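You operate a simulated robot arm through the tools that you are given. There is no shell and no other tool. Be economical: measure what you need, move in short steps, check, and stop when the job is done.

You run a simulated robot arm. Do the job below in one go: nothing can be reset, and whatever is moved stays where it is left.

## Task
Share out the green filters on the top of the ironing cabinet. At the end: the green filter that says "10 h" from the top of the ironing cabinet is on the yellow coaster; the green filter labelled "0 h" from the top of the ironing cabinet is in the ironing cabinet drawer; whatever was shut is shut again. Leave all else as you found it, and nothing knocked over (what rides in a drawer may roll over).

It is judged by the outcome, as a careful person would: the job done as asked, and still so three seconds after it is handed in. It fails if anything else is knocked over, pushed out of place, dropped, spilled or broken.

## Robot
A 7-joint arm with a two-finger parallel gripper, fixed in place. Base frame: the origin is at the foot of the arm, x ahead of it, y to its left, z up. Lengths are in mm, angles in degrees, forces in N, time in s.
With the tool pointing down near the work surface it reaches from about 240 to 680 mm from the base axis. Its first joint turns from -66.0 to 66.0 degrees. Payload 2.4 kg.
Tool frame: the origin (TCP) lies between the finger pads and is the grasp point; the fingertips stand 30 mm ahead of it; z points along the fingers, y is the line along which they close. The gripper opens to 94 mm. The fingers are 28 mm wide and 10 mm thick; the gripper's body (50 by 96 mm) begins 55 mm behind the TCP.
Orientation is told as [roll, pitch, yaw] about the base's x, y, z axes, in that order, counted from this pose: with the fingers straight down and closing along the base's y, the tool's x points along the base's -x, its y along +y and its z along -z.

## Interface
- The arm moves only by the tool step_arm. Its argument "motion" is text: rows parted by semicolons, each of 6 numbers parted by spaces: the shift along the base's x, y, z in units of 50 mm (1.0 is 50 mm), then the turn, a rotation vector about the base's x, y, z in units of 5 degrees (1.0 is 5 degrees). In form: x y z wx wy wz; .... A call has 1 to 20 rows; each row shifts and turns the commanded pose from where the row before left it. "fingers" is the closure, from 0 (fully open) to 1 (shut), set as the call begins (left out, the last holds). A call with a number of a shift or a turn outside -1 to 1 is refused whole. A row lasts 0.2 s, in which the tool goes at most 50 mm and 8.6 degrees; a call with a longer step from one row to the next is refused whole, and so is a gripper value outside its range. A pose out of reach is approached as far as the arm can. The call stops where the force on the tool passes 40 N (or 10 N more than at its start, if that is more) or the arm is blocked; 0.2 s more then pass. Each finger travels about 153 mm/s and halts on what it meets, pressing with about 23 N; the grip force reading is that of the motor and also rises with nothing between the fingers. The clock runs only during rows and for 0.2 s after the last one: add rows that do not move to give the fingers time. The reply holds the time, the measured pose of the TCP, the force on the tool along the base axes, the opening and the grip force, in the units named above and with some noise.
- Cameras (640 x 400 px; columns grow to the right, rows downward): "scene" is fixed at [36.7, 479.7, 1432.4]; the picture's right is [-0.72, -0.69, 0.00], its down [-0.47, 0.50, -0.73] and it looks along [0.50, -0.53, -0.68] (base axes); focal length 330 px, centre (320, 200). "wrist" rides on the gripper at [76, 14, -102] in the tool frame; the picture's right is [-0.18, 0.98, 0.00], its down [-0.75, -0.14, -0.64] and it looks along [-0.63, -0.12, 0.77] (tool axes); focal length 243 px, centre (320, 200). There is no depth. A picture from a camera that has moved, and an enlarged one, comes with that camera's place and axes in the base frame and with its lens.
- snapshot(camera): a new picture of that camera. It takes no simulated time.
- zoom(camera, box): a new picture of the part [left, top, right, bottom] of that camera's present view, enlarged. It takes no simulated time.
- hand_in(): hands the job in; it is judged then, once.

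Work in short steps. Places have to be worked out from the pictures, the camera data and where the tool is seen: move nearer, look again, correct. Check each grasp and each placing, and mend what went wrong. You have 120 turns and 68 pictures in all, those below and enlarged ones among them. Open the gripper and draw the arm clear of the work before you hand the job in, unless the task says otherwise; then end with one line.

The tools are called by a JSON object that holds its "op" and its "data". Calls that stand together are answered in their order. step_arm: Moves the arm, as the interface text tells. Its arguments: {"type":"object","properties":{"motion":{"type":"string"},"fingers":{"type":"number"}},"required":["motion"]} The other tools are called the same way: snapshot (camera) takes a picture; zoom (camera, box) takes an enlarged picture of a part of a camera's view; hand_in () hands the job in.

At the start:

```text
t: 0.0
eef_pos: [418.1, 98.7, 1134.6]
orientation: [0.1, -0.1, -0.1]
wrist_force: [-0.1, -0.4, -0.5]
width: 94.0
grip_force: 0.1
```

scene: 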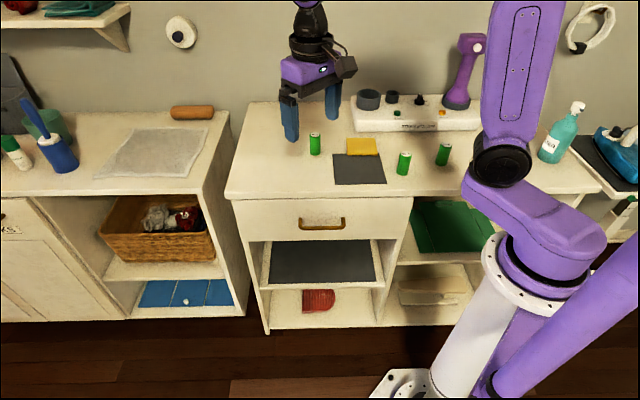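
wrist: 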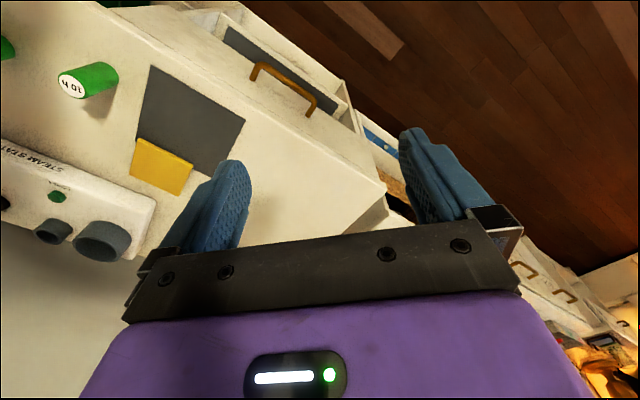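

I start by enlarging the filters and the drawer to read the labels and see the handle.

{"op": "zoom", "data": {"camera": "scene", "box": [290, 110, 470, 222]}}

{"op": "zoom", "data": {"camera": "scene", "box": [220, 160, 430, 291]}}

{"op": "zoom", "data": {"camera": "wrist", "box": [0, 0, 320, 200]}}

```text
3.56 times, centred on (380, 166) of scene
camera zoom: at [36.7, 479.7, 1432.4], right [-0.72, -0.69, 0.0], down [-0.47, 0.5, -0.73], along [0.5, -0.53, -0.68], focal length 1174 px, centre (107, 321)
```

zoom: 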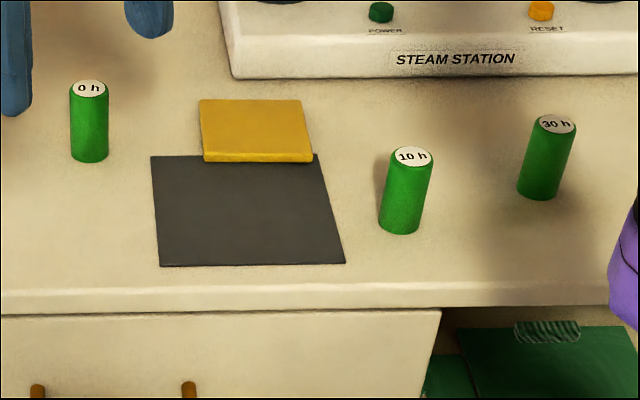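

```text
3.05 times, centred on (325, 226) of scene
camera zoom: at [36.7, 479.7, 1432.4], right [-0.72, -0.69, 0.0], down [-0.47, 0.5, -0.73], along [0.5, -0.53, -0.68], focal length 1007 px, centre (305, 122)
```

zoom: 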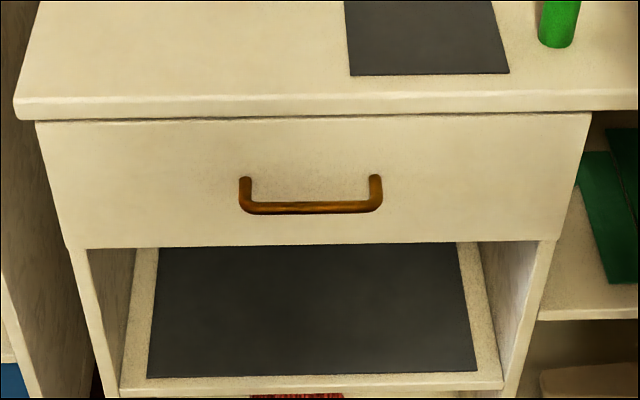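

```text
2.00 times, centred on (160, 100) of wrist
camera zoom: at [342.3, 113.0, 1236.6], right [0.18, 0.98, 0.0], down [0.75, -0.14, 0.64], along [0.63, -0.12, -0.77], focal length 485 px, centre (640, 400)
```

zoom: 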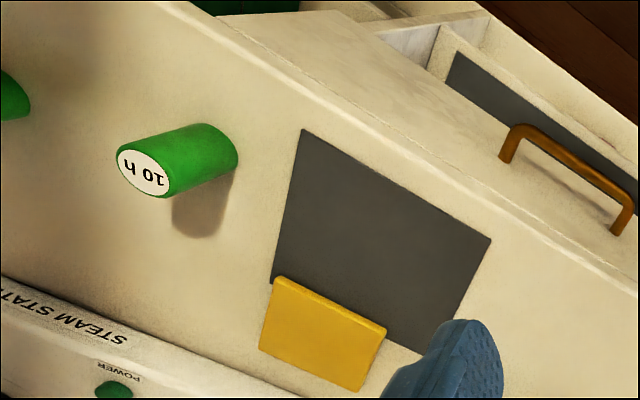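

The counter edge lies at 45° (outward normal (-0.71, 0.71)), and the handle bar is at about (458, 23, 745), 28 mm outside the counter edge. "0 h" stands at (612, -110), "10 h" at (367, -206), and the coaster at (526, -222). I first turn the gripper to point at the drawer front from outside.

{"op": "step_arm", "data": {"motion": "-0.07 0 -0.27 0 0 1;-0.07 0 -0.27 0 0 1;-0.07 0 -0.27 0 0 1;-0.07 0 -0.27 0 0 1;-0.07 0 -0.27 0 0 1;-0.07 0 -0.27 0 0 1;-0.07 0 -0.27 0 0 1;-0.07 0 -0.27 0 0 1;-0.07 0 -0.27 0 0 1;0 0 -0.27 -1 -1 0;0 0 -0.27 -1 -1 0;0 0 -0.27 -1 -1 0;0 0 -0.27 -1 -1 0;0 0 -0.27 -1 -1 0;0 0 -0.27 -1 -1 0;0 0 -0.27 -1 -1 0;0 0 -0.27 -1 -1 0;0 0 -0.1 -0.5 -0.5 0;0 0 0 0 0 0", "fingers": 0.5}}

```text
t: 4.0
eef_pos: [387.3, 96.6, 901.9]
orientation: [-60.3, 0.0, 45.0]
wrist_force: [0.2, 0.2, 0.9]
width: 47.0
grip_force: 0.1
```

The pose was reached. I check it in both views.

{"op": "snapshot", "data": {"camera": "scene"}}

{"op": "snapshot", "data": {"camera": "wrist"}}

```text
62 pictures are left
```

scene: 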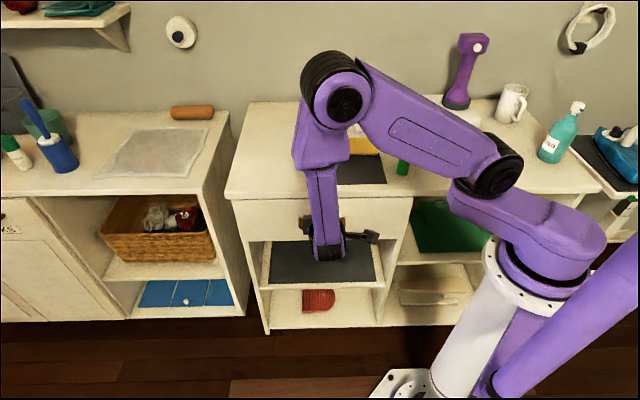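

```text
61 pictures are left
camera wrist: at [265.0, 111.8, 939.4], right [-0.22, 0.48, -0.85], down [0.19, 0.88, 0.44], along [0.96, -0.07, -0.28], focal length 243 px, centre (320, 200)
```

wrist: 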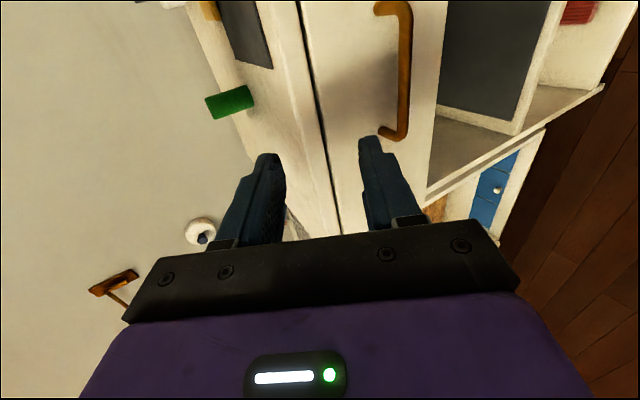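

The handle estimate agrees with the new view, (455, 22, 745). I lower to 100 mm short of the handle along the tool axis and look.

{"op": "step_arm", "data": {"motion": "0 -0.02 -0.5 0 0 0;0 -0.02 -0.5 0 0 0;0 -0.02 -0.5 0 0 0;0 -0.02 -0.5 0 0 0;0.3 -0.3 -0.25 0 0 0;0.3 -0.3 -0.25 0 0 0;0 0 0 0 0 0"}}

{"op": "snapshot", "data": {"camera": "wrist"}}

{"op": "zoom", "data": {"camera": "scene", "box": [240, 170, 420, 282]}}

```text
t: 5.6
eef_pos: [419.6, 64.4, 775.5]
orientation: [-60.1, 0.0, 45.0]
wrist_force: [0.1, 0.5, 0.1]
width: 47.0
grip_force: 0.1
```

```text
60 pictures are left
camera wrist: at [296.7, 77.6, 813.1], right [-0.22, 0.48, -0.85], down [0.19, 0.88, 0.44], along [0.96, -0.07, -0.28], focal length 243 px, centre (320, 200)
```

wrist: 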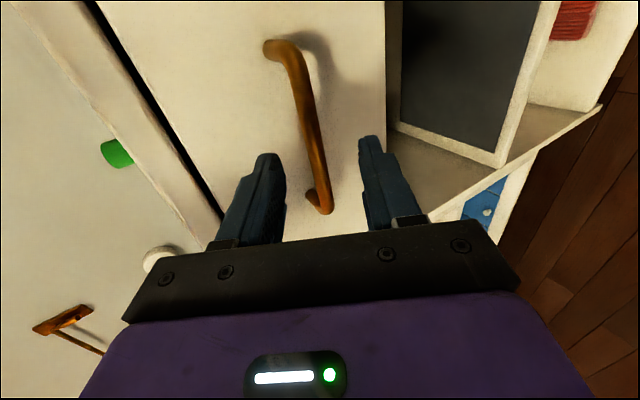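

```text
3.56 times, centred on (330, 226) of scene
camera zoom: at [36.7, 479.7, 1432.4], right [-0.72, -0.69, 0.0], down [-0.47, 0.5, -0.73], along [0.5, -0.53, -0.68], focal length 1174 px, centre (284, 108)
```

zoom: 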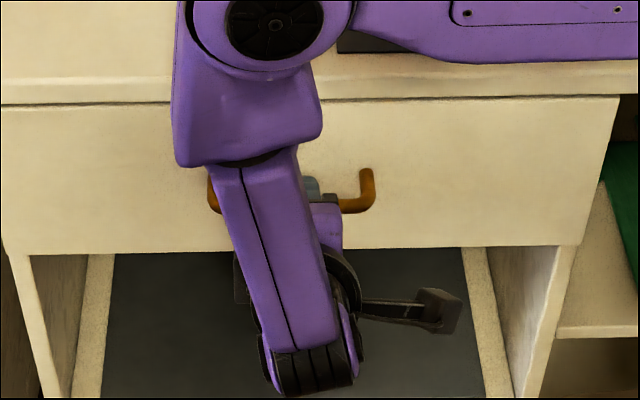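

The bar sits between the fingers, refined to about (460, 24, 749). I advance about 50 mm so the bar lies near the fingertips.

{"op": "step_arm", "data": {"motion": "0.165 -0.165 -0.11 0 0 0;0.165 -0.165 -0.11 0 0 0;0.165 -0.165 -0.11 0 0 0;0.165 -0.165 -0.11 0 0 0;0 0 0 0 0 0"}}

{"op": "snapshot", "data": {"camera": "wrist"}}

```text
t: 6.6
eef_pos: [443.7, 37.7, 757.8]
orientation: [-60.3, 0.1, 45.3]
wrist_force: [-14.5, 6.6, 7.7]
width: 46.7
grip_force: 0.0
stopped in row 4: the force on the tool passed its limit (the readings are from after the stop); the commanded pose is now the measured one
```

```text
58 pictures are left
camera wrist: at [321.1, 51.4, 795.6], right [-0.22, 0.47, -0.85], down [0.18, 0.88, 0.44], along [0.96, -0.06, -0.28], focal length 243 px, centre (320, 200)
```

wrist: 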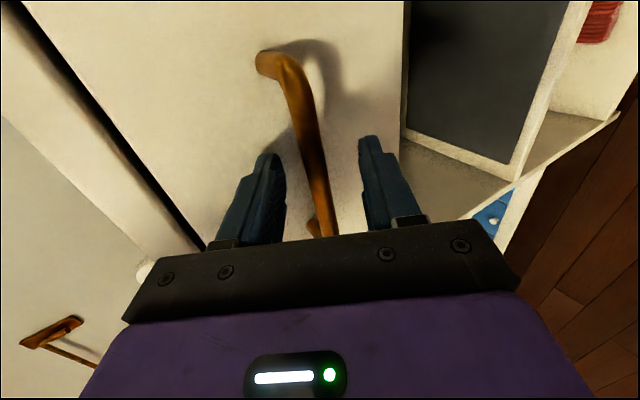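

The upper fingertip touched the drawer face because the fingers are spread. I back off slightly, narrow the fingers around the bar, then go in a little deeper.

{"op": "step_arm", "data": {"motion": "-0.05 0.05 0.04 0 0 0;0 0 0 0 0 0;0 0 0 0 0 0", "fingers": 0.72}}

{"op": "step_arm", "data": {"motion": "0.09 -0.09 -0.07 0 0 0;0.09 -0.09 -0.07 0 0 0;0 0 0 0 0 0"}}

```text
t: 7.4
eef_pos: [441.6, 39.0, 759.3]
orientation: [-60.4, 0.1, 45.2]
wrist_force: [-0.2, -0.6, 0.0]
width: 26.4
grip_force: 0.0
```

```text
t: 8.0
eef_pos: [446.4, 35.0, 755.1]
orientation: [-60.6, 0.3, 45.4]
wrist_force: [-12.3, 5.2, 9.6]
width: 27.2
grip_force: 0.8
stopped in row 2: the force on the tool passed its limit (the readings are from after the stop); the commanded pose is now the measured one
```

Contact came again at about 4 mm deeper, which is enough. I close on the bar.

{"op": "step_arm", "data": {"motion": "-0.02 0.02 0.01 0 0 0;0 0 0 0 0 0;0 0 0 0 0 0;0 0 0 0 0 0", "fingers": 1}}

{"op": "snapshot", "data": {"camera": "wrist"}}

```text
t: 9.0
eef_pos: [446.2, 34.5, 755.8]
orientation: [-60.8, 0.1, 45.3]
wrist_force: [7.8, 1.1, 26.8]
width: 16.3
grip_force: 45.7
```

```text
57 pictures are left
camera wrist: at [324.3, 48.4, 792.6], right [-0.21, 0.47, -0.86], down [0.18, 0.88, 0.44], along [0.96, -0.06, -0.27], focal length 243 px, centre (320, 200)
```

wrist: 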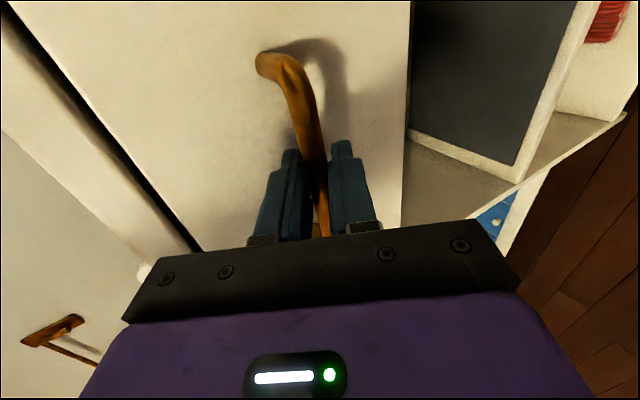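

The bar is gripped (16 mm wide). There is a small upward preload, so I relieve it by a couple of mm and pull the drawer out along its normal.

{"op": "step_arm", "data": {"motion": "0 0 0.05 0 0 0;-0.15 0.15 0 0 0 0;-0.2 0.2 0 0 0 0;-0.25 0.25 0 0 0 0;-0.25 0.25 0 0 0 0;0 0 0 0 0 0"}}

{"op": "snapshot", "data": {"camera": "scene"}}

```text
t: 10.4
eef_pos: [403.7, 77.6, 756.0]
orientation: [-60.4, 0.4, 45.3]
wrist_force: [-7.1, -7.6, 4.9]
width: 16.3
grip_force: 44.5
```

```text
56 pictures are left
```

scene: 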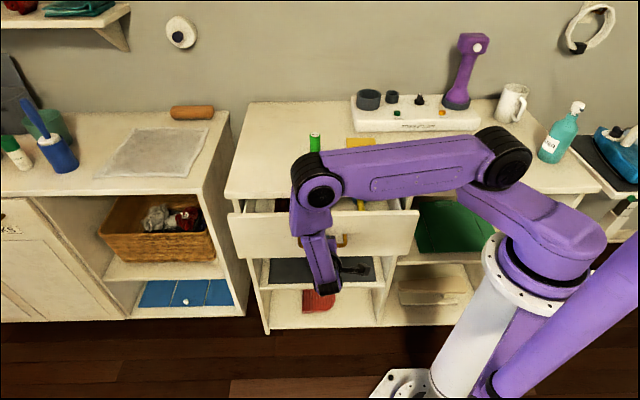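

The drawer slides freely. I pull a further ~95 mm.

{"op": "step_arm", "data": {"motion": "-0.25 0.25 0 0 0 0;-0.25 0.25 0 0 0 0;-0.25 0.25 0 0 0 0;-0.25 0.25 0 0 0 0;-0.2 0.2 0 0 0 0;-0.15 0.15 0 0 0 0;0 0 0 0 0 0"}}

{"op": "snapshot", "data": {"camera": "scene"}}

```text
t: 11.2
eef_pos: [367.2, 114.5, 756.4]
orientation: [-59.9, 0.4, 45.3]
wrist_force: [-1.4, 0.2, -1.2]
width: 16.0
grip_force: 44.9
stopped in row 4: the force on the tool passed its limit (the readings are from after the stop); the commanded pose is now the measured one
```

```text
55 pictures are left
```

scene: 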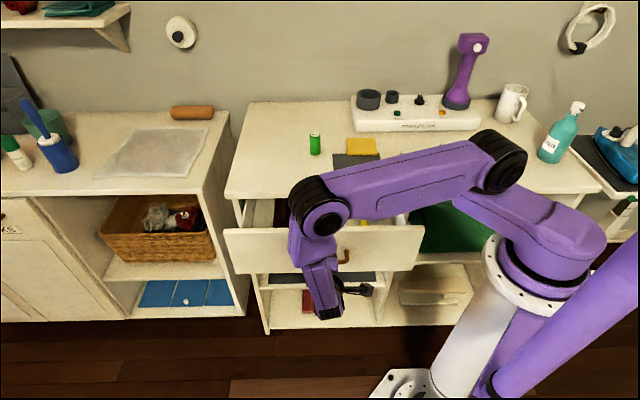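

The drawer stopped at about 112 mm out, which is probably its end stop. I release, back off along the tool axis and rise clear.

{"op": "step_arm", "data": {"motion": "0 0 0 0 0 0;0 0 0 0 0 0;-0.3 0.3 0.25 0 0 0;-0.3 0.3 0.25 0 0 0;-0.3 0.3 0.25 0 0 0;0 0 0.8 0 0 0;0 0 0.8 0 0 0;0 0 0.8 0 0 0;0 0 0.8 0 0 0;0 0 0.8 0 0 0", "fingers": 0.65}}

{"op": "snapshot", "data": {"camera": "scene"}}

{"op": "snapshot", "data": {"camera": "wrist"}}

```text
t: 13.4
eef_pos: [321.6, 157.9, 995.8]
orientation: [-60.0, 0.5, 45.3]
wrist_force: [0.1, -0.4, 0.5]
width: 32.9
grip_force: 0.1
```

```text
54 pictures are left
```

scene: 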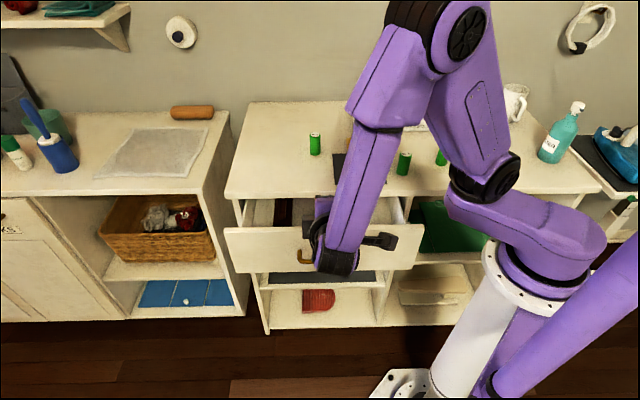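

```text
53 pictures are left
camera wrist: at [198.9, 173.0, 1034.2], right [-0.22, 0.47, -0.85], down [0.19, 0.88, 0.44], along [0.96, -0.06, -0.29], focal length 243 px, centre (320, 200)
```

wrist: 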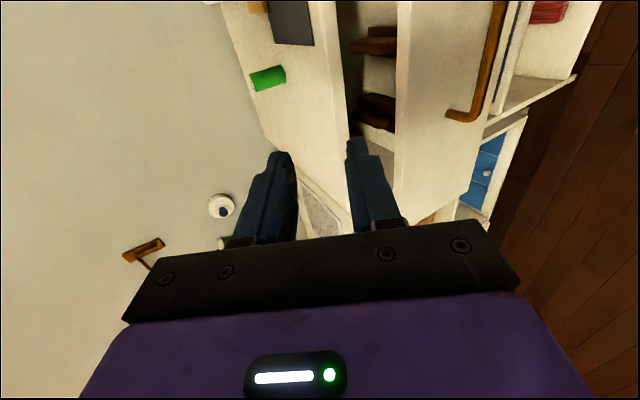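

The drawer is open and holds a few dark items. I bring the tool back to vertical, higher up, then yaw to -45° (closing parallel to the counter edge), moving so as to look down on the drawer and filters.

{"op": "step_arm", "data": {"motion": "0 0 0.2 1 1 0;0 0 0.2 1 1 0;0 0 0.2 1 1 0;0 0 0.2 1 1 0;0 0 0.2 1 1 0;0 0 0.2 1 1 0;0 0 0.2 1 1 0;0 0 0.2 1 1 0;0 0 0 0.5 0.5 0;0 0 0 0 0 0", "fingers": 0}}

{"op": "step_arm", "data": {"motion": "0 -0.1 0.1 0 0 -1;0 -0.1 0.1 0 0 -1;0 -0.1 0 0 0 -1;0 -0.1 0 0 0 -1;0 -0.1 0 0 0 -1;0 -0.1 0 0 0 -1;0 -0.1 0 0 0 -1;0 -0.1 0 0 0 -1;0 -0.1 0 0 0 -1;0 -0.1 0 0 0 -1;0 -0.1 0 0 0 -1;0 -0.1 0 0 0 -1;0 -0.1 0 0 0 -1;0 -0.1 0 0 0 -1;0 -0.1 0 0 0 -1;0 -0.1 0 0 0 -1;0 -0.1 0 0 0 -1;0 -0.1 0 0 0 -1;0 0 0 0 0 0"}}

{"op": "snapshot", "data": {"camera": "wrist"}}

{"op": "snapshot", "data": {"camera": "scene"}}

```text
t: 15.6
eef_pos: [323.4, 157.8, 1075.2]
orientation: [0.1, 0.2, 45.5]
wrist_force: [-0.2, 0.9, 0.3]
width: 93.8
grip_force: 0.0
```

```text
t: 19.6
eef_pos: [321.2, 70.0, 1084.6]
orientation: [0.1, 0.1, -44.6]
wrist_force: [-0.7, -0.1, -0.5]
width: 93.8
grip_force: 0.1
```

```text
52 pictures are left
camera wrist: at [276.7, 133.9, 1185.7], right [0.82, 0.57, 0.0], down [0.44, -0.63, 0.64], along [0.37, -0.52, -0.77], focal length 243 px, centre (320, 200)
```

wrist: 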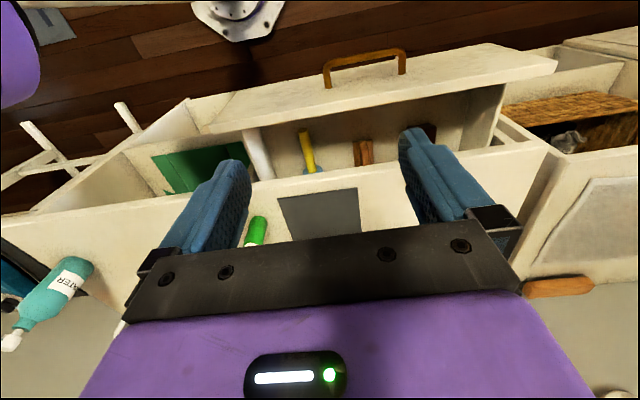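

```text
51 pictures are left
```

scene: 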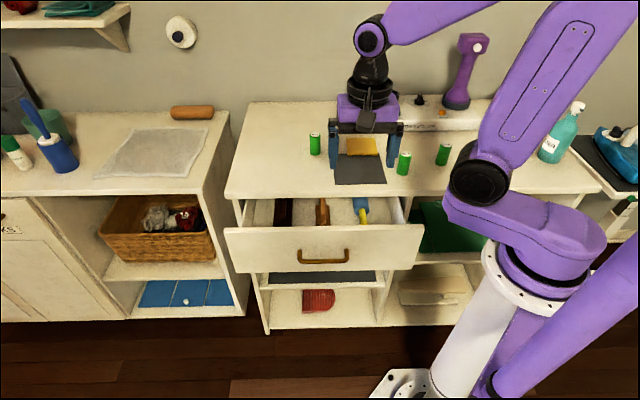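

{"op": "zoom", "data": {"camera": "scene", "box": [220, 180, 430, 280]}}

{"op": "zoom", "data": {"camera": "wrist", "box": [160, 30, 560, 280]}}

```text
3.05 times, centred on (325, 230) of scene
camera zoom: at [36.7, 479.7, 1432.4], right [-0.72, -0.69, 0.0], down [-0.47, 0.5, -0.73], along [0.5, -0.53, -0.68], focal length 1007 px, centre (305, 109)
```

zoom: 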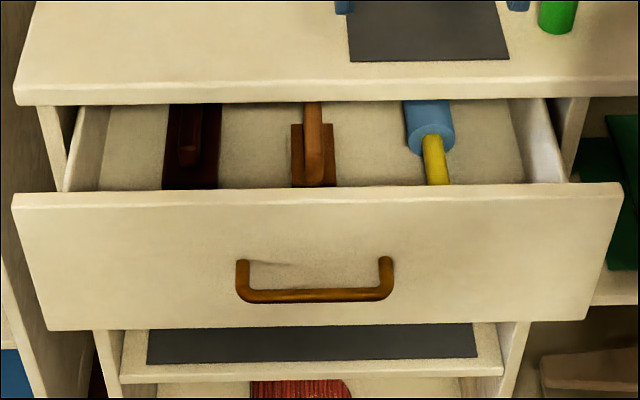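

```text
1.60 times, centred on (360, 155) of wrist
camera zoom: at [276.7, 133.9, 1185.7], right [0.82, 0.57, 0.0], down [0.44, -0.63, 0.64], along [0.37, -0.52, -0.77], focal length 388 px, centre (256, 272)
```

zoom: 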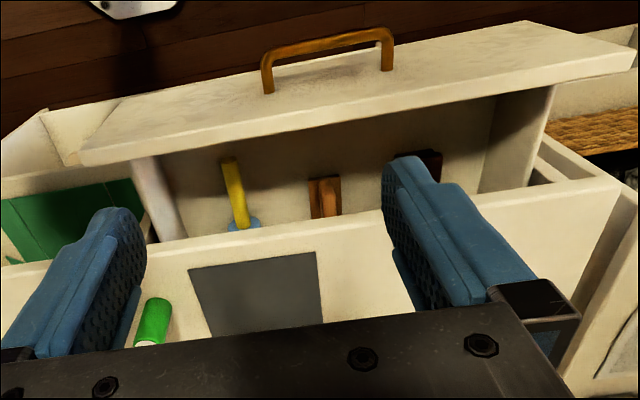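

The drawer holds two brushes and a roller, so I need a free spot. I shift the camera inward by 100 mm to look nearly straight down into the drawer.

{"op": "step_arm", "data": {"motion": "0.35 -0.35 0.1 0 0 0;0.35 -0.35 0.1 0 0 0;0.35 -0.35 0 0 0 0;0.35 -0.35 0 0 0 0;0 0 0 0 0 0"}}

{"op": "snapshot", "data": {"camera": "wrist"}}

{"op": "zoom", "data": {"camera": "wrist", "box": [160, 0, 480, 200]}}

```text
t: 20.8
eef_pos: [392.1, 0.9, 1095.7]
orientation: [0.1, 0.1, -44.5]
wrist_force: [0.5, 1.0, -0.2]
width: 94.1
grip_force: 0.1
```

```text
48 pictures are left
camera wrist: at [347.6, 63.5, 1197.2], right [0.82, 0.57, 0.0], down [0.44, -0.63, 0.64], along [0.37, -0.52, -0.77], focal length 243 px, centre (320, 200)
```

wrist: 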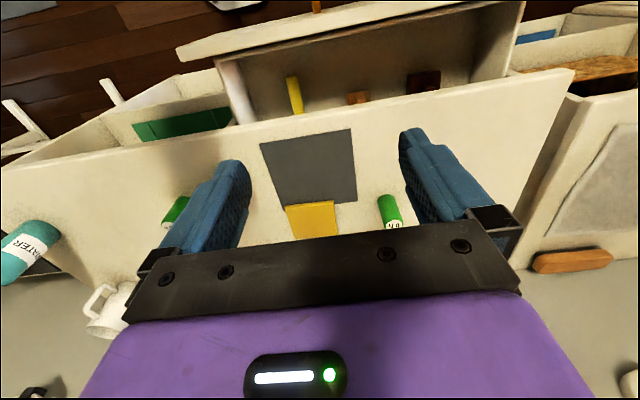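

```text
2.00 times, centred on (320, 100) of wrist
camera zoom: at [347.6, 63.5, 1197.2], right [0.82, 0.57, 0.0], down [0.44, -0.63, 0.64], along [0.37, -0.52, -0.77], focal length 485 px, centre (320, 400)
```

zoom: 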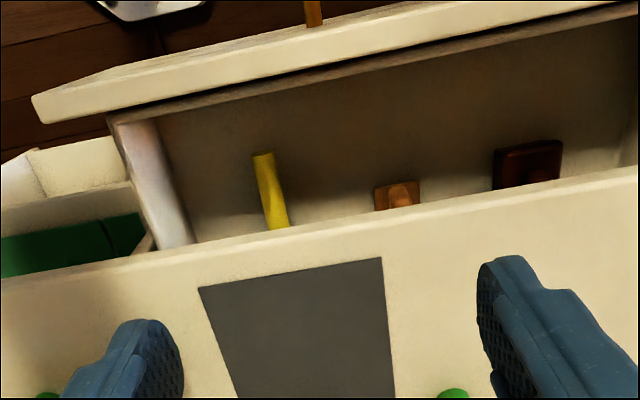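

Only the brushes' ends and the yellow roller handle show; the front strip of the drawer is free around e-centre. Now I fetch "10 h" first: I move above it to check alignment.

{"op": "step_arm", "data": {"motion": "-0.1 -0.7 0 0 0 0;-0.1 -0.7 -0.2 0 0 0;-0.1 -0.7 -0.3 0 0 0;-0.1 -0.7 -0.4 0 0 0;-0.1 -0.7 -0.4 0 0 0;0 -0.63 -0.4 0 0 0;0 0 0 0 0 0"}}

{"op": "snapshot", "data": {"camera": "wrist"}}

```text
t: 22.4
eef_pos: [368.4, -205.1, 1012.7]
orientation: [0.0, 0.1, -44.5]
wrist_force: [-0.4, -0.4, -0.1]
width: 93.9
grip_force: 0.0
```

```text
46 pictures are left
camera wrist: at [322.6, -142.0, 1113.8], right [0.82, 0.57, 0.0], down [0.44, -0.63, 0.64], along [0.37, -0.52, -0.77], focal length 243 px, centre (320, 200)
```

wrist: 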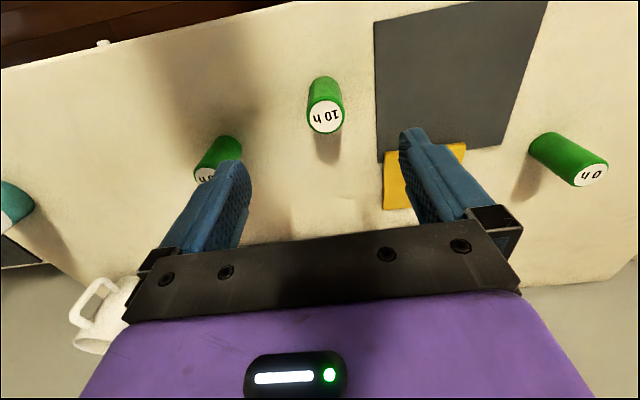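

"10 h" is between the fingers at about (367, -200). I correct by 5 mm and descend to its middle.

{"op": "step_arm", "data": {"motion": "0 0.1 -0.5 0 0 0;0 0 -0.5 0 0 0;0 0 -0.5 0 0 0;0 0 -0.4 0 0 0;0 0 -0.36 0 0 0;0 0 0 0 0 0"}}

{"op": "snapshot", "data": {"camera": "wrist"}}

```text
t: 23.8
eef_pos: [366.3, -202.8, 896.5]
orientation: [0.1, 0.2, -44.5]
wrist_force: [-0.2, -0.5, 0.6]
width: 93.8
grip_force: 0.1
```

```text
45 pictures are left
camera wrist: at [321.6, -139.0, 997.5], right [0.82, 0.57, 0.0], down [0.44, -0.63, 0.64], along [0.37, -0.52, -0.77], focal length 243 px, centre (320, 200)
```

wrist: 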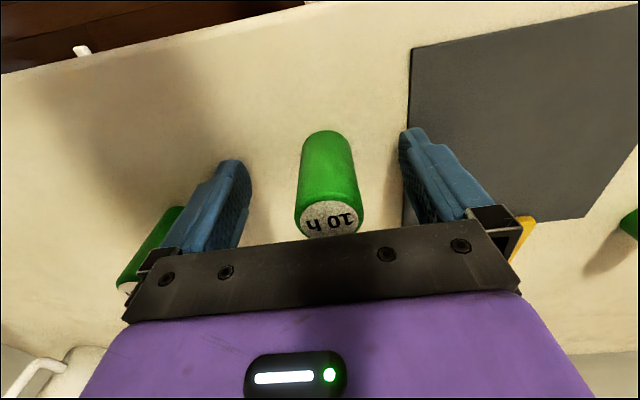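

The filter is well centred between the fingers. I close on it.

{"op": "step_arm", "data": {"motion": "0 0 0 0 0 0;0 0 0 0 0 0;0 0 0 0 0 0;0 0 0 0 0 0", "fingers": 1}}

{"op": "step_arm", "data": {"motion": "0 0 0.3 0 0 0;0 0 0.5 0 0 0;0 0 0.5 0 0 0;0 0 0.5 0 0 0;0 0 0 0 0 0"}}

{"op": "snapshot", "data": {"camera": "wrist"}}

{"op": "zoom", "data": {"camera": "scene", "box": [280, 60, 480, 185]}}

```text
t: 24.8
eef_pos: [367.0, -202.5, 896.3]
orientation: [0.1, 0.2, -44.6]
wrist_force: [-0.9, -0.6, 0.1]
width: 31.0
grip_force: 23.4
```

```text
t: 26.0
eef_pos: [365.1, -201.3, 987.3]
orientation: [0.1, 0.2, -44.5]
wrist_force: [-0.2, -0.6, -1.0]
width: 30.8
grip_force: 22.7
```

```text
44 pictures are left
camera wrist: at [320.9, -137.9, 1088.6], right [0.82, 0.57, 0.0], down [0.44, -0.63, 0.64], along [0.37, -0.52, -0.77], focal length 243 px, centre (320, 200)
```

wrist: 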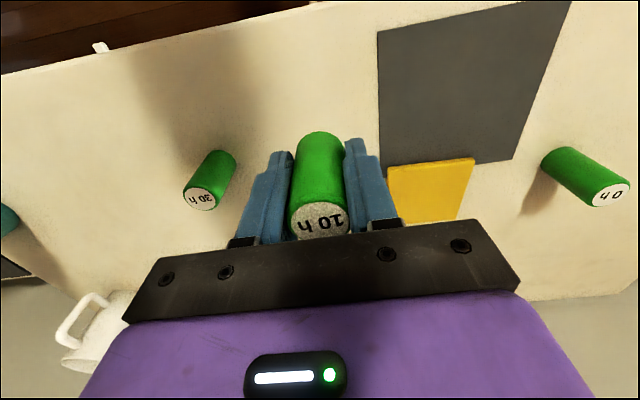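

```text
3.20 times, centred on (380, 122) of scene
camera zoom: at [36.7, 479.7, 1432.5], right [-0.72, -0.69, 0.0], down [-0.47, 0.5, -0.73], along [0.5, -0.53, -0.68], focal length 1057 px, centre (128, 448)
```

zoom: 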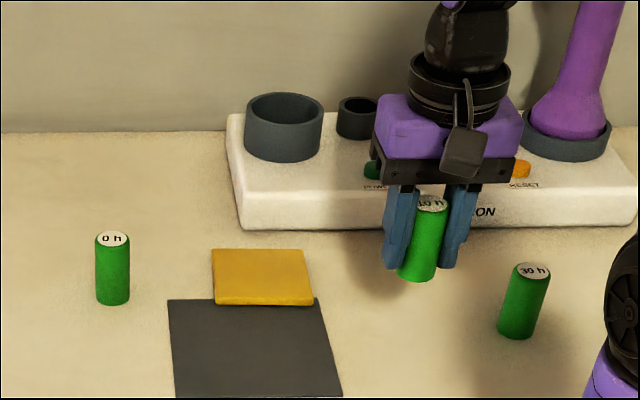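

"10 h" is held upright, its base 36 mm below the TCP. I carry it at height to above the coaster's estimated place (524, -218) and look again.

{"op": "step_arm", "data": {"motion": "0.4 -0.04 0 0 0 0;0.6 -0.07 0 0 0 0;0.7 -0.07 0 0 0 0;0.7 -0.07 0 0 0 0;0.5 -0.05 0 0 0 0;0.26 -0.03 0 0 0 0;0 0 0 0 0 0;0 0 0 0 0 0"}}

{"op": "snapshot", "data": {"camera": "wrist"}}

{"op": "zoom", "data": {"camera": "scene", "box": [280, 60, 480, 185]}}

```text
t: 27.8
eef_pos: [524.2, -217.2, 985.4]
orientation: [0.0, 0.2, -44.5]
wrist_force: [-0.8, 0.0, -0.3]
width: 30.7
grip_force: 22.3
```

```text
42 pictures are left
camera wrist: at [479.0, -153.7, 1086.8], right [0.82, 0.57, 0.0], down [0.44, -0.63, 0.64], along [0.37, -0.52, -0.77], focal length 243 px, centre (320, 200)
```

wrist: 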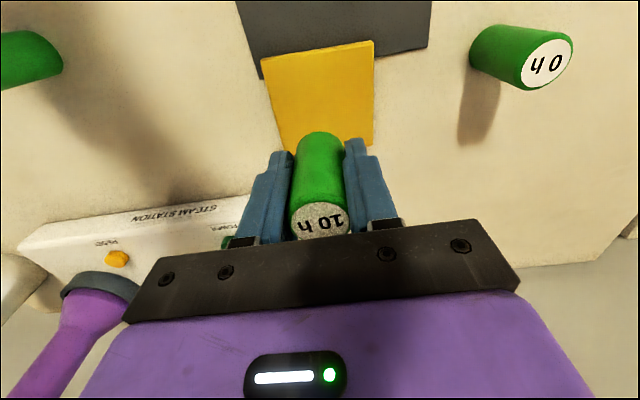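

```text
3.20 times, centred on (380, 122) of scene
camera zoom: at [36.7, 479.7, 1432.5], right [-0.72, -0.69, 0.0], down [-0.47, 0.5, -0.73], along [0.5, -0.53, -0.68], focal length 1057 px, centre (128, 448)
```

zoom: 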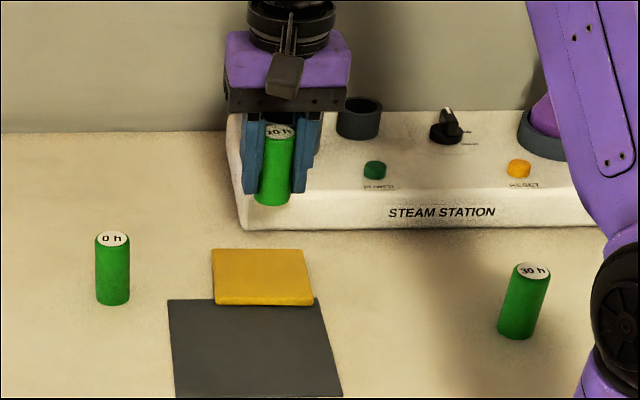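

The coaster's corners give its centre at about (525, -213), and the scene view shows the filter within about 4 mm of it. I shift 3 mm in x and lower to just above the coaster.

{"op": "step_arm", "data": {"motion": "0.06 0 -0.3 0 0 0;0 0.02 -0.4 0 0 0;0 0 -0.4 0 0 0;0 0 -0.3 0 0 0;0 0 0 0 0 0"}}

{"op": "step_arm", "data": {"motion": "0 0 -0.04 0 0 0;0 0 -0.04 0 0 0;0 0 -0.04 0 0 0;0 0 0 0 0 0"}}

{"op": "zoom", "data": {"camera": "scene", "box": [300, 80, 440, 168]}}

```text
t: 29.0
eef_pos: [528.4, -219.3, 915.5]
orientation: [0.2, 0.0, -44.5]
wrist_force: [0.4, 0.8, -0.3]
width: 30.8
grip_force: 23.5
```

```text
t: 30.0
eef_pos: [528.3, -219.1, 908.8]
orientation: [0.1, 0.0, -44.4]
wrist_force: [0.3, 0.6, -0.1]
width: 30.9
grip_force: 23.0
```

```text
4.55 times, centred on (370, 124) of scene
camera zoom: at [36.7, 479.7, 1432.5], right [-0.72, -0.69, 0.0], down [-0.47, 0.5, -0.73], along [0.5, -0.53, -0.68], focal length 1502 px, centre (93, 546)
```

zoom: 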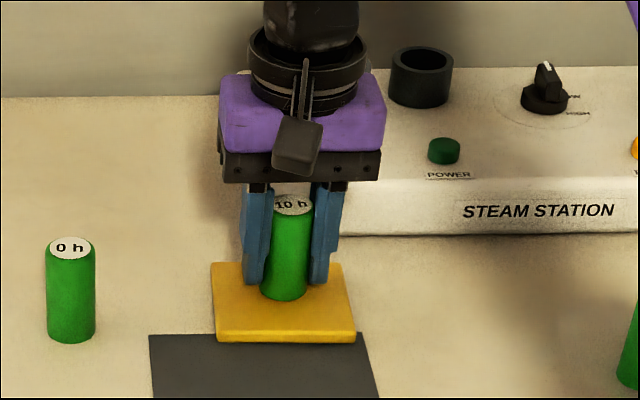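

The filter is nearly centred over the coaster. I nudge it 3 mm outward and lower in small steps until it touches.

{"op": "step_arm", "data": {"motion": "-0.06 0.05 0 0 0 0;0 0 -0.04 0 0 0;0 0 -0.04 0 0 0;0 0 0 0 0 0"}}

{"op": "step_arm", "data": {"motion": "0 0 -0.03 0 0 0;0 0 -0.03 0 0 0;0 0 0 0 0 0"}}

```text
t: 31.0
eef_pos: [525.7, -215.4, 907.8]
orientation: [0.2, -0.2, -44.5]
wrist_force: [-1.3, -1.7, 20.9]
width: 30.9
grip_force: 23.1
```

```text
t: 31.8
eef_pos: [526.3, -215.5, 904.0]
orientation: [0.2, -0.1, -44.5]
wrist_force: [5.6, -2.4, 21.2]
width: 30.9
grip_force: 23.0
```

It is on the coaster (21 N upward). I relieve the pressure slightly and open the fingers.

{"op": "step_arm", "data": {"motion": "0 0 0.05 0 0 0;0 0 0 0 0 0"}}

{"op": "step_arm", "data": {"motion": "0 0 0 0 0 0;0 0 0 0 0 0;0 0 0 0 0 0", "fingers": 0.3}}

{"op": "step_arm", "data": {"motion": "0 0 0.4 0 0 0;0 0 0.6 0 0 0;0 0 0.8 0 0 0;0 0 0.6 0 0 0;0 0 0 0 0 0"}}

{"op": "snapshot", "data": {"camera": "wrist"}}

{"op": "zoom", "data": {"camera": "scene", "box": [290, 80, 430, 168]}}

```text
t: 32.4
eef_pos: [523.0, -214.9, 904.4]
orientation: [0.0, 0.4, -44.6]
wrist_force: [0.4, 1.0, -0.8]
width: 31.0
grip_force: 23.0
```

```text
t: 33.2
eef_pos: [523.6, -216.0, 906.3]
orientation: [0.1, 0.1, -44.5]
wrist_force: [0.2, 0.4, 1.0]
width: 65.6
grip_force: 0.0
```

```text
t: 34.4
eef_pos: [523.2, -212.7, 1023.9]
orientation: [0.0, 0.1, -44.4]
wrist_force: [0.8, -0.6, 0.4]
width: 65.9
grip_force: 0.1
```

```text
39 pictures are left
camera wrist: at [479.2, -149.3, 1125.7], right [0.82, 0.57, 0.0], down [0.44, -0.63, 0.64], along [0.37, -0.52, -0.77], focal length 243 px, centre (320, 200)
```

wrist: 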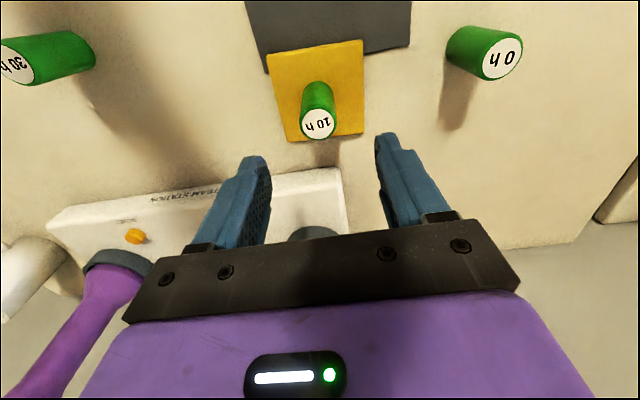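

```text
4.55 times, centred on (360, 124) of scene
camera zoom: at [36.7, 479.7, 1432.4], right [-0.72, -0.69, 0.0], down [-0.47, 0.5, -0.73], along [0.5, -0.53, -0.68], focal length 1502 px, centre (138, 546)
```

zoom: 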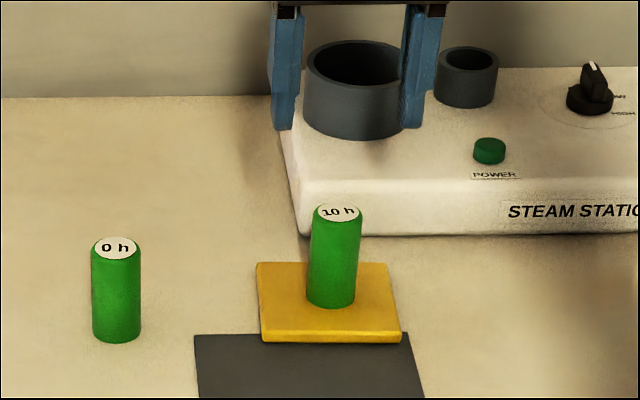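

"10 h" stands on the coaster and everything else is unchanged. Now I move above "0 h", at about (608, -103), with fingers fully open.

{"op": "step_arm", "data": {"motion": "0.4 0.5 0 0 0 0;0.5 0.6 0 0 0 0;0.5 0.6 0 0 0 0;0.3 0.5 -0.2 0 0 0;0 0 0 0 0 0;0 0 0 0 0 0", "fingers": 0}}

{"op": "snapshot", "data": {"camera": "wrist"}}

```text
t: 35.8
eef_pos: [612.0, -107.0, 1012.6]
orientation: [0.2, 0.1, -44.6]
wrist_force: [0.2, -0.2, 0.1]
width: 93.8
grip_force: 0.1
```

```text
37 pictures are left
camera wrist: at [566.1, -42.8, 1114.6], right [0.82, 0.57, 0.0], down [0.44, -0.63, 0.64], along [0.37, -0.52, -0.77], focal length 243 px, centre (320, 200)
```

wrist: 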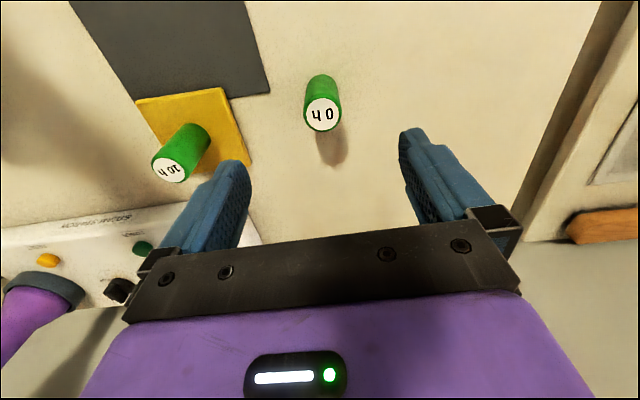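

"0 h" is centred between the fingers, at about (608, -100). I correct and descend only to the upper part of the filter (TCP about 932), since a high grip will be needed in the drawer.

{"op": "step_arm", "data": {"motion": "-0.05 0.12 -0.5 0 0 0;0 0 -0.5 0 0 0;0 0 -0.4 0 0 0;0 0 -0.2 0 0 0;0 0 0 0 0 0"}}

{"op": "snapshot", "data": {"camera": "wrist"}}

{"op": "zoom", "data": {"camera": "scene", "box": [260, 90, 400, 178]}}

```text
t: 37.0
eef_pos: [607.7, -100.8, 932.8]
orientation: [0.2, 0.2, -44.5]
wrist_force: [-0.7, -0.6, 0.1]
width: 94.0
grip_force: 0.2
```

```text
36 pictures are left
camera wrist: at [564.0, -36.1, 1034.0], right [0.82, 0.57, 0.0], down [0.44, -0.63, 0.64], along [0.37, -0.52, -0.77], focal length 243 px, centre (320, 200)
```

wrist: 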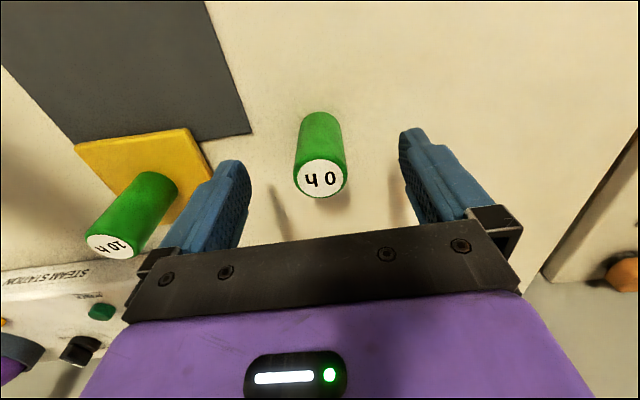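

```text
4.55 times, centred on (330, 134) of scene
camera zoom: at [36.7, 479.7, 1432.4], right [-0.72, -0.69, 0.0], down [-0.47, 0.5, -0.73], along [0.5, -0.53, -0.68], focal length 1502 px, centre (274, 500)
```

zoom: 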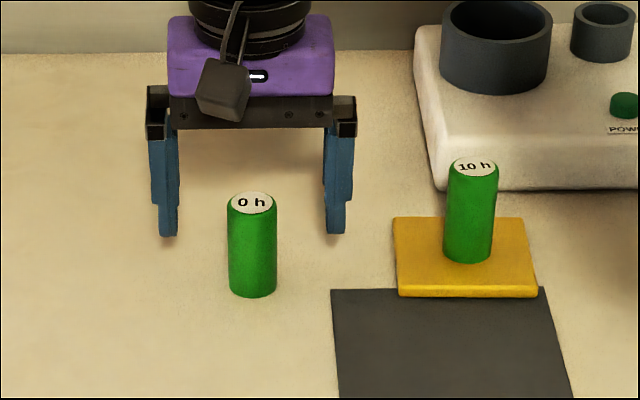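

The alignment is good, with about 20 mm of finger overlap. I close and lift.

{"op": "step_arm", "data": {"motion": "-0.02 0.03 0 0 0 0;0 0 0 0 0 0;0 0 0 0 0 0;0 0 0 0 0 0", "fingers": 1}}

{"op": "step_arm", "data": {"motion": "0 0 0.2 0 0 0;0 0 0.4 0 0 0;0 0 0.6 0 0 0;0 0 0.6 0 0 0;0 0 0 0 0 0"}}

{"op": "snapshot", "data": {"camera": "wrist"}}

```text
t: 38.0
eef_pos: [606.9, -98.4, 933.7]
orientation: [0.1, 0.2, -44.5]
wrist_force: [0.1, 0.4, -0.1]
width: 30.0
grip_force: 23.1
```

```text
t: 39.2
eef_pos: [604.2, -100.4, 1024.2]
orientation: [0.1, 0.1, -44.5]
wrist_force: [-0.7, -0.4, 0.5]
width: 30.0
grip_force: 23.1
```

```text
34 pictures are left
camera wrist: at [559.4, -36.0, 1125.8], right [0.82, 0.57, 0.0], down [0.44, -0.63, 0.64], along [0.37, -0.52, -0.77], focal length 243 px, centre (320, 200)
```

wrist: 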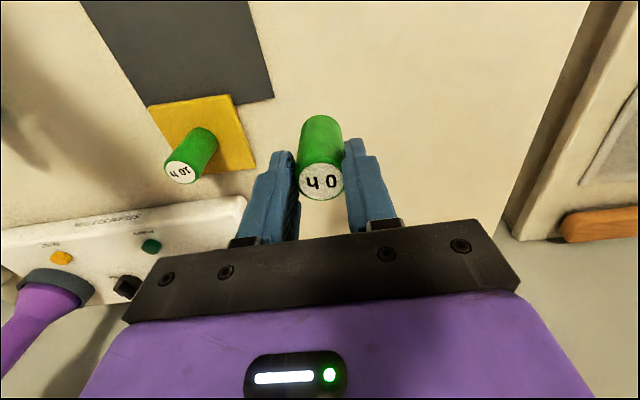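

"0 h" is held, its base 74 mm below the TCP. I carry it to above the free front part of the drawer, (488, 78).

{"op": "step_arm", "data": {"motion": "-0.2 0.3 0 0 0 0;-0.35 0.55 0 0 0 0;-0.45 0.7 0 0 0 0;-0.45 0.7 0 0 0 0;-0.45 0.7 0 0 0 0;-0.3 0.45 0 0 0 0;-0.12 0.16 0 0 0 0;0 0 0 0 0 0"}}

{"op": "snapshot", "data": {"camera": "wrist"}}

{"op": "snapshot", "data": {"camera": "scene"}}

```text
t: 41.0
eef_pos: [493.1, 80.6, 1024.6]
orientation: [0.1, 0.1, -44.6]
wrist_force: [-0.2, 0.0, -0.2]
width: 30.1
grip_force: 23.1
```

```text
33 pictures are left
camera wrist: at [448.5, 143.7, 1125.4], right [0.82, 0.57, 0.0], down [0.44, -0.63, 0.64], along [0.37, -0.52, -0.77], focal length 243 px, centre (320, 200)
```

wrist: 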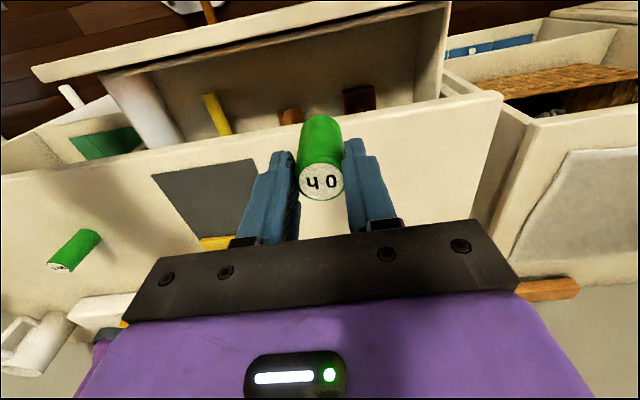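

```text
32 pictures are left
```

scene: 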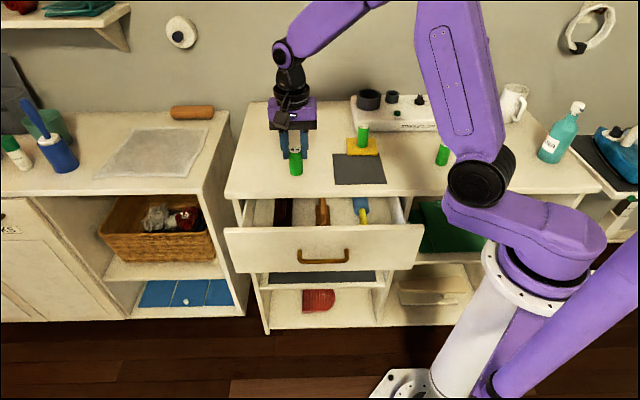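

The drawer gap between the counter edge and panel inner edge is centred at n of about -285, so I shift 6 mm outward. I lower until the filter is inside the drawer with the gripper body still above the counter.

{"op": "step_arm", "data": {"motion": "-0.1 0.1 -0.2 0 0 0;0 0 -0.5 0 0 0;0 0 -0.5 0 0 0;0 0 -0.5 0 0 0;0 0 -0.5 0 0 0;0 0 -0.5 0 0 0;0 0 -0.5 0 0 0;0 0 -0.4 0 0 0;0 0 -0.2 0 0 0;0 0 0 0 0 0"}}

{"op": "snapshot", "data": {"camera": "wrist"}}

{"op": "zoom", "data": {"camera": "scene", "box": [220, 120, 420, 245]}}

```text
t: 43.2
eef_pos: [485.3, 86.2, 834.1]
orientation: [0.1, 0.1, -44.5]
wrist_force: [-0.3, -0.3, -0.5]
width: 30.4
grip_force: 22.9
```

```text
31 pictures are left
camera wrist: at [440.4, 149.9, 935.0], right [0.82, 0.57, 0.0], down [0.44, -0.63, 0.64], along [0.37, -0.52, -0.77], focal length 243 px, centre (320, 200)
```

wrist: 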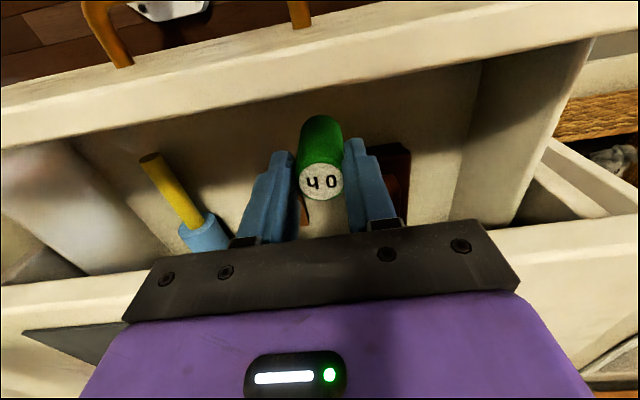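

```text
3.20 times, centred on (320, 182) of scene
camera zoom: at [36.7, 479.7, 1432.4], right [-0.72, -0.69, 0.0], down [-0.47, 0.5, -0.73], along [0.5, -0.53, -0.68], focal length 1057 px, centre (320, 256)
```

zoom: 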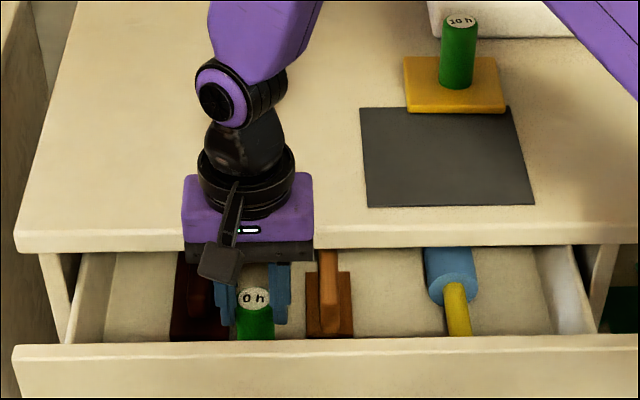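

The clearances look good (the gap runs from n of about -333 to -235 and the TCP is at -282). I lower to TCP about 770 and check the camera bracket's clearance above the drawer panel.

{"op": "step_arm", "data": {"motion": "0 0 -0.3 0 0 0;0 0 -0.3 0 0 0;0 0 -0.3 0 0 0;0 0 -0.25 0 0 0;0 0 -0.15 0 0 0;0 0 0 0 0 0"}}

{"op": "zoom", "data": {"camera": "scene", "box": [240, 160, 380, 248]}}

{"op": "snapshot", "data": {"camera": "wrist"}}

```text
t: 44.0
eef_pos: [486.0, 85.6, 799.8]
orientation: [0.2, 0.2, -44.8]
wrist_force: [-14.4, -1.9, 24.0]
width: 30.0
grip_force: 22.4
stopped in row 3: the force on the tool passed its limit (the readings are from after the stop); the commanded pose is now the measured one
```

```text
4.55 times, centred on (310, 204) of scene
camera zoom: at [35.9, 479.6, 1432.5], right [-0.72, -0.69, 0.0], down [-0.47, 0.5, -0.73], along [0.5, -0.53, -0.68], focal length 1502 px, centre (366, 182)
```

zoom: 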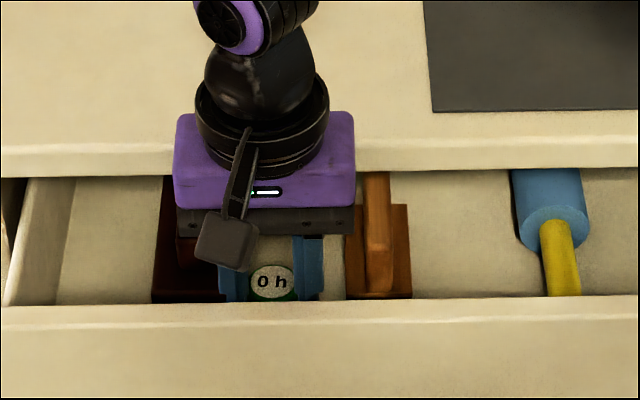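

```text
28 pictures are left
camera wrist: at [441.4, 150.0, 901.4], right [0.82, 0.57, 0.0], down [0.43, -0.63, 0.64], along [0.37, -0.53, -0.77], focal length 243 px, centre (320, 200)
```

wrist: 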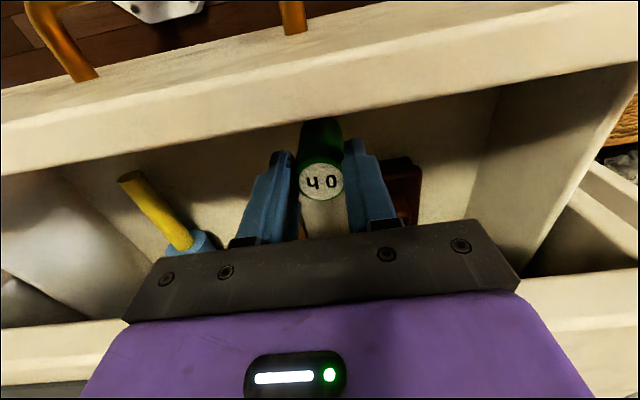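

It stopped with 24 N upward and the filter base at z of about 726. The drawer's side wall in the scene view puts the floor at about 720–740, so the filter has reached the floor. I relieve the pressure by 1.5 mm, then open gently.

{"op": "step_arm", "data": {"motion": "0 0 0.03 0 0 0;0 0 0 0 0 0"}}

{"op": "step_arm", "data": {"motion": "0 0 0 0 0 0;0 0 0 0 0 0", "fingers": 0.5}}

{"op": "snapshot", "data": {"camera": "wrist"}}

```text
t: 44.6
eef_pos: [487.7, 86.6, 800.0]
orientation: [0.3, 0.1, -44.5]
wrist_force: [-0.3, 0.0, 0.0]
width: 30.1
grip_force: 22.8
```

```text
t: 45.2
eef_pos: [488.0, 87.1, 800.5]
orientation: [0.4, 0.0, -44.6]
wrist_force: [0.6, -0.3, 0.3]
width: 47.1
grip_force: 0.0
```

```text
27 pictures are left
camera wrist: at [442.1, 150.7, 901.7], right [0.82, 0.57, 0.0], down [0.43, -0.63, 0.64], along [0.37, -0.52, -0.77], focal length 243 px, centre (320, 200)
```

wrist: 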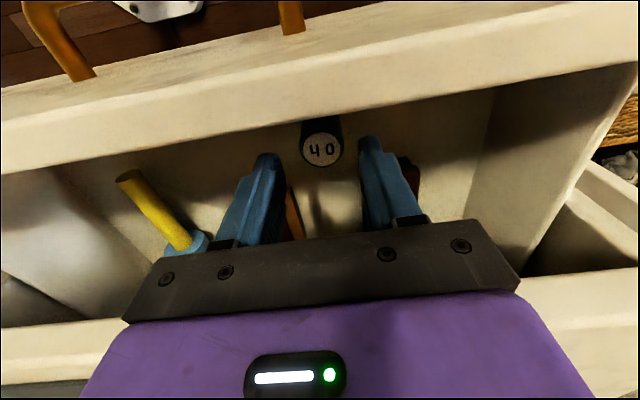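

The filter settled a bit lower but stands upright in the drawer. I rise straight up and check everything.

{"op": "step_arm", "data": {"motion": "0 0 0.2 0 0 0;0 0 0.4 0 0 0;0 0 0.6 0 0 0;0 0 0.8 0 0 0;0 0 0.8 0 0 0;0 0 0.8 0 0 0;0 0 0.6 0 0 0;0 0 0 0 0 0"}}

{"op": "snapshot", "data": {"camera": "wrist"}}

{"op": "snapshot", "data": {"camera": "scene"}}

{"op": "zoom", "data": {"camera": "scene", "box": [220, 180, 430, 280]}}

```text
t: 47.0
eef_pos: [489.8, 87.2, 1011.8]
orientation: [0.1, 0.0, -44.6]
wrist_force: [-0.1, 0.1, -0.1]
width: 47.1
grip_force: 0.1
```

```text
26 pictures are left
camera wrist: at [444.6, 150.4, 1112.5], right [0.82, 0.57, 0.0], down [0.44, -0.63, 0.64], along [0.37, -0.53, -0.77], focal length 243 px, centre (320, 200)
```

wrist: 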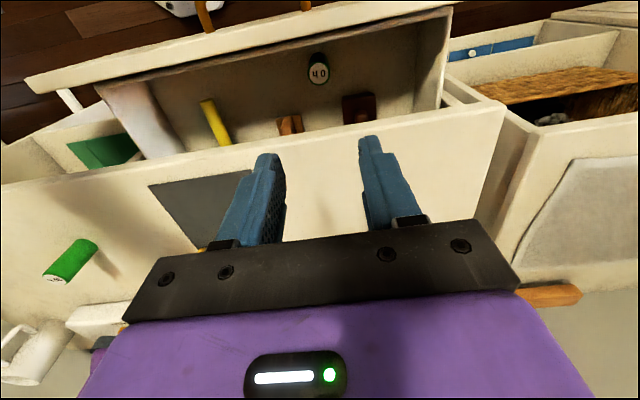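

```text
25 pictures are left
```

scene: 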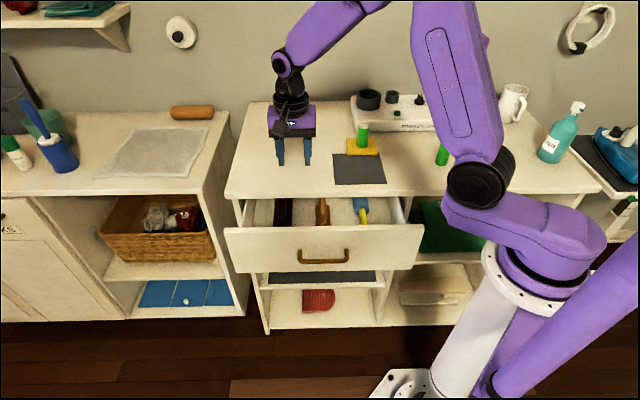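

```text
3.05 times, centred on (325, 230) of scene
camera zoom: at [36.7, 479.7, 1432.4], right [-0.72, -0.69, 0.0], down [-0.47, 0.5, -0.73], along [0.5, -0.53, -0.68], focal length 1007 px, centre (305, 109)
```

zoom: 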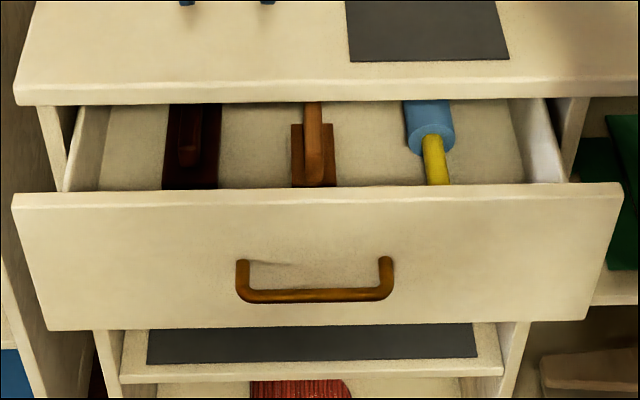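

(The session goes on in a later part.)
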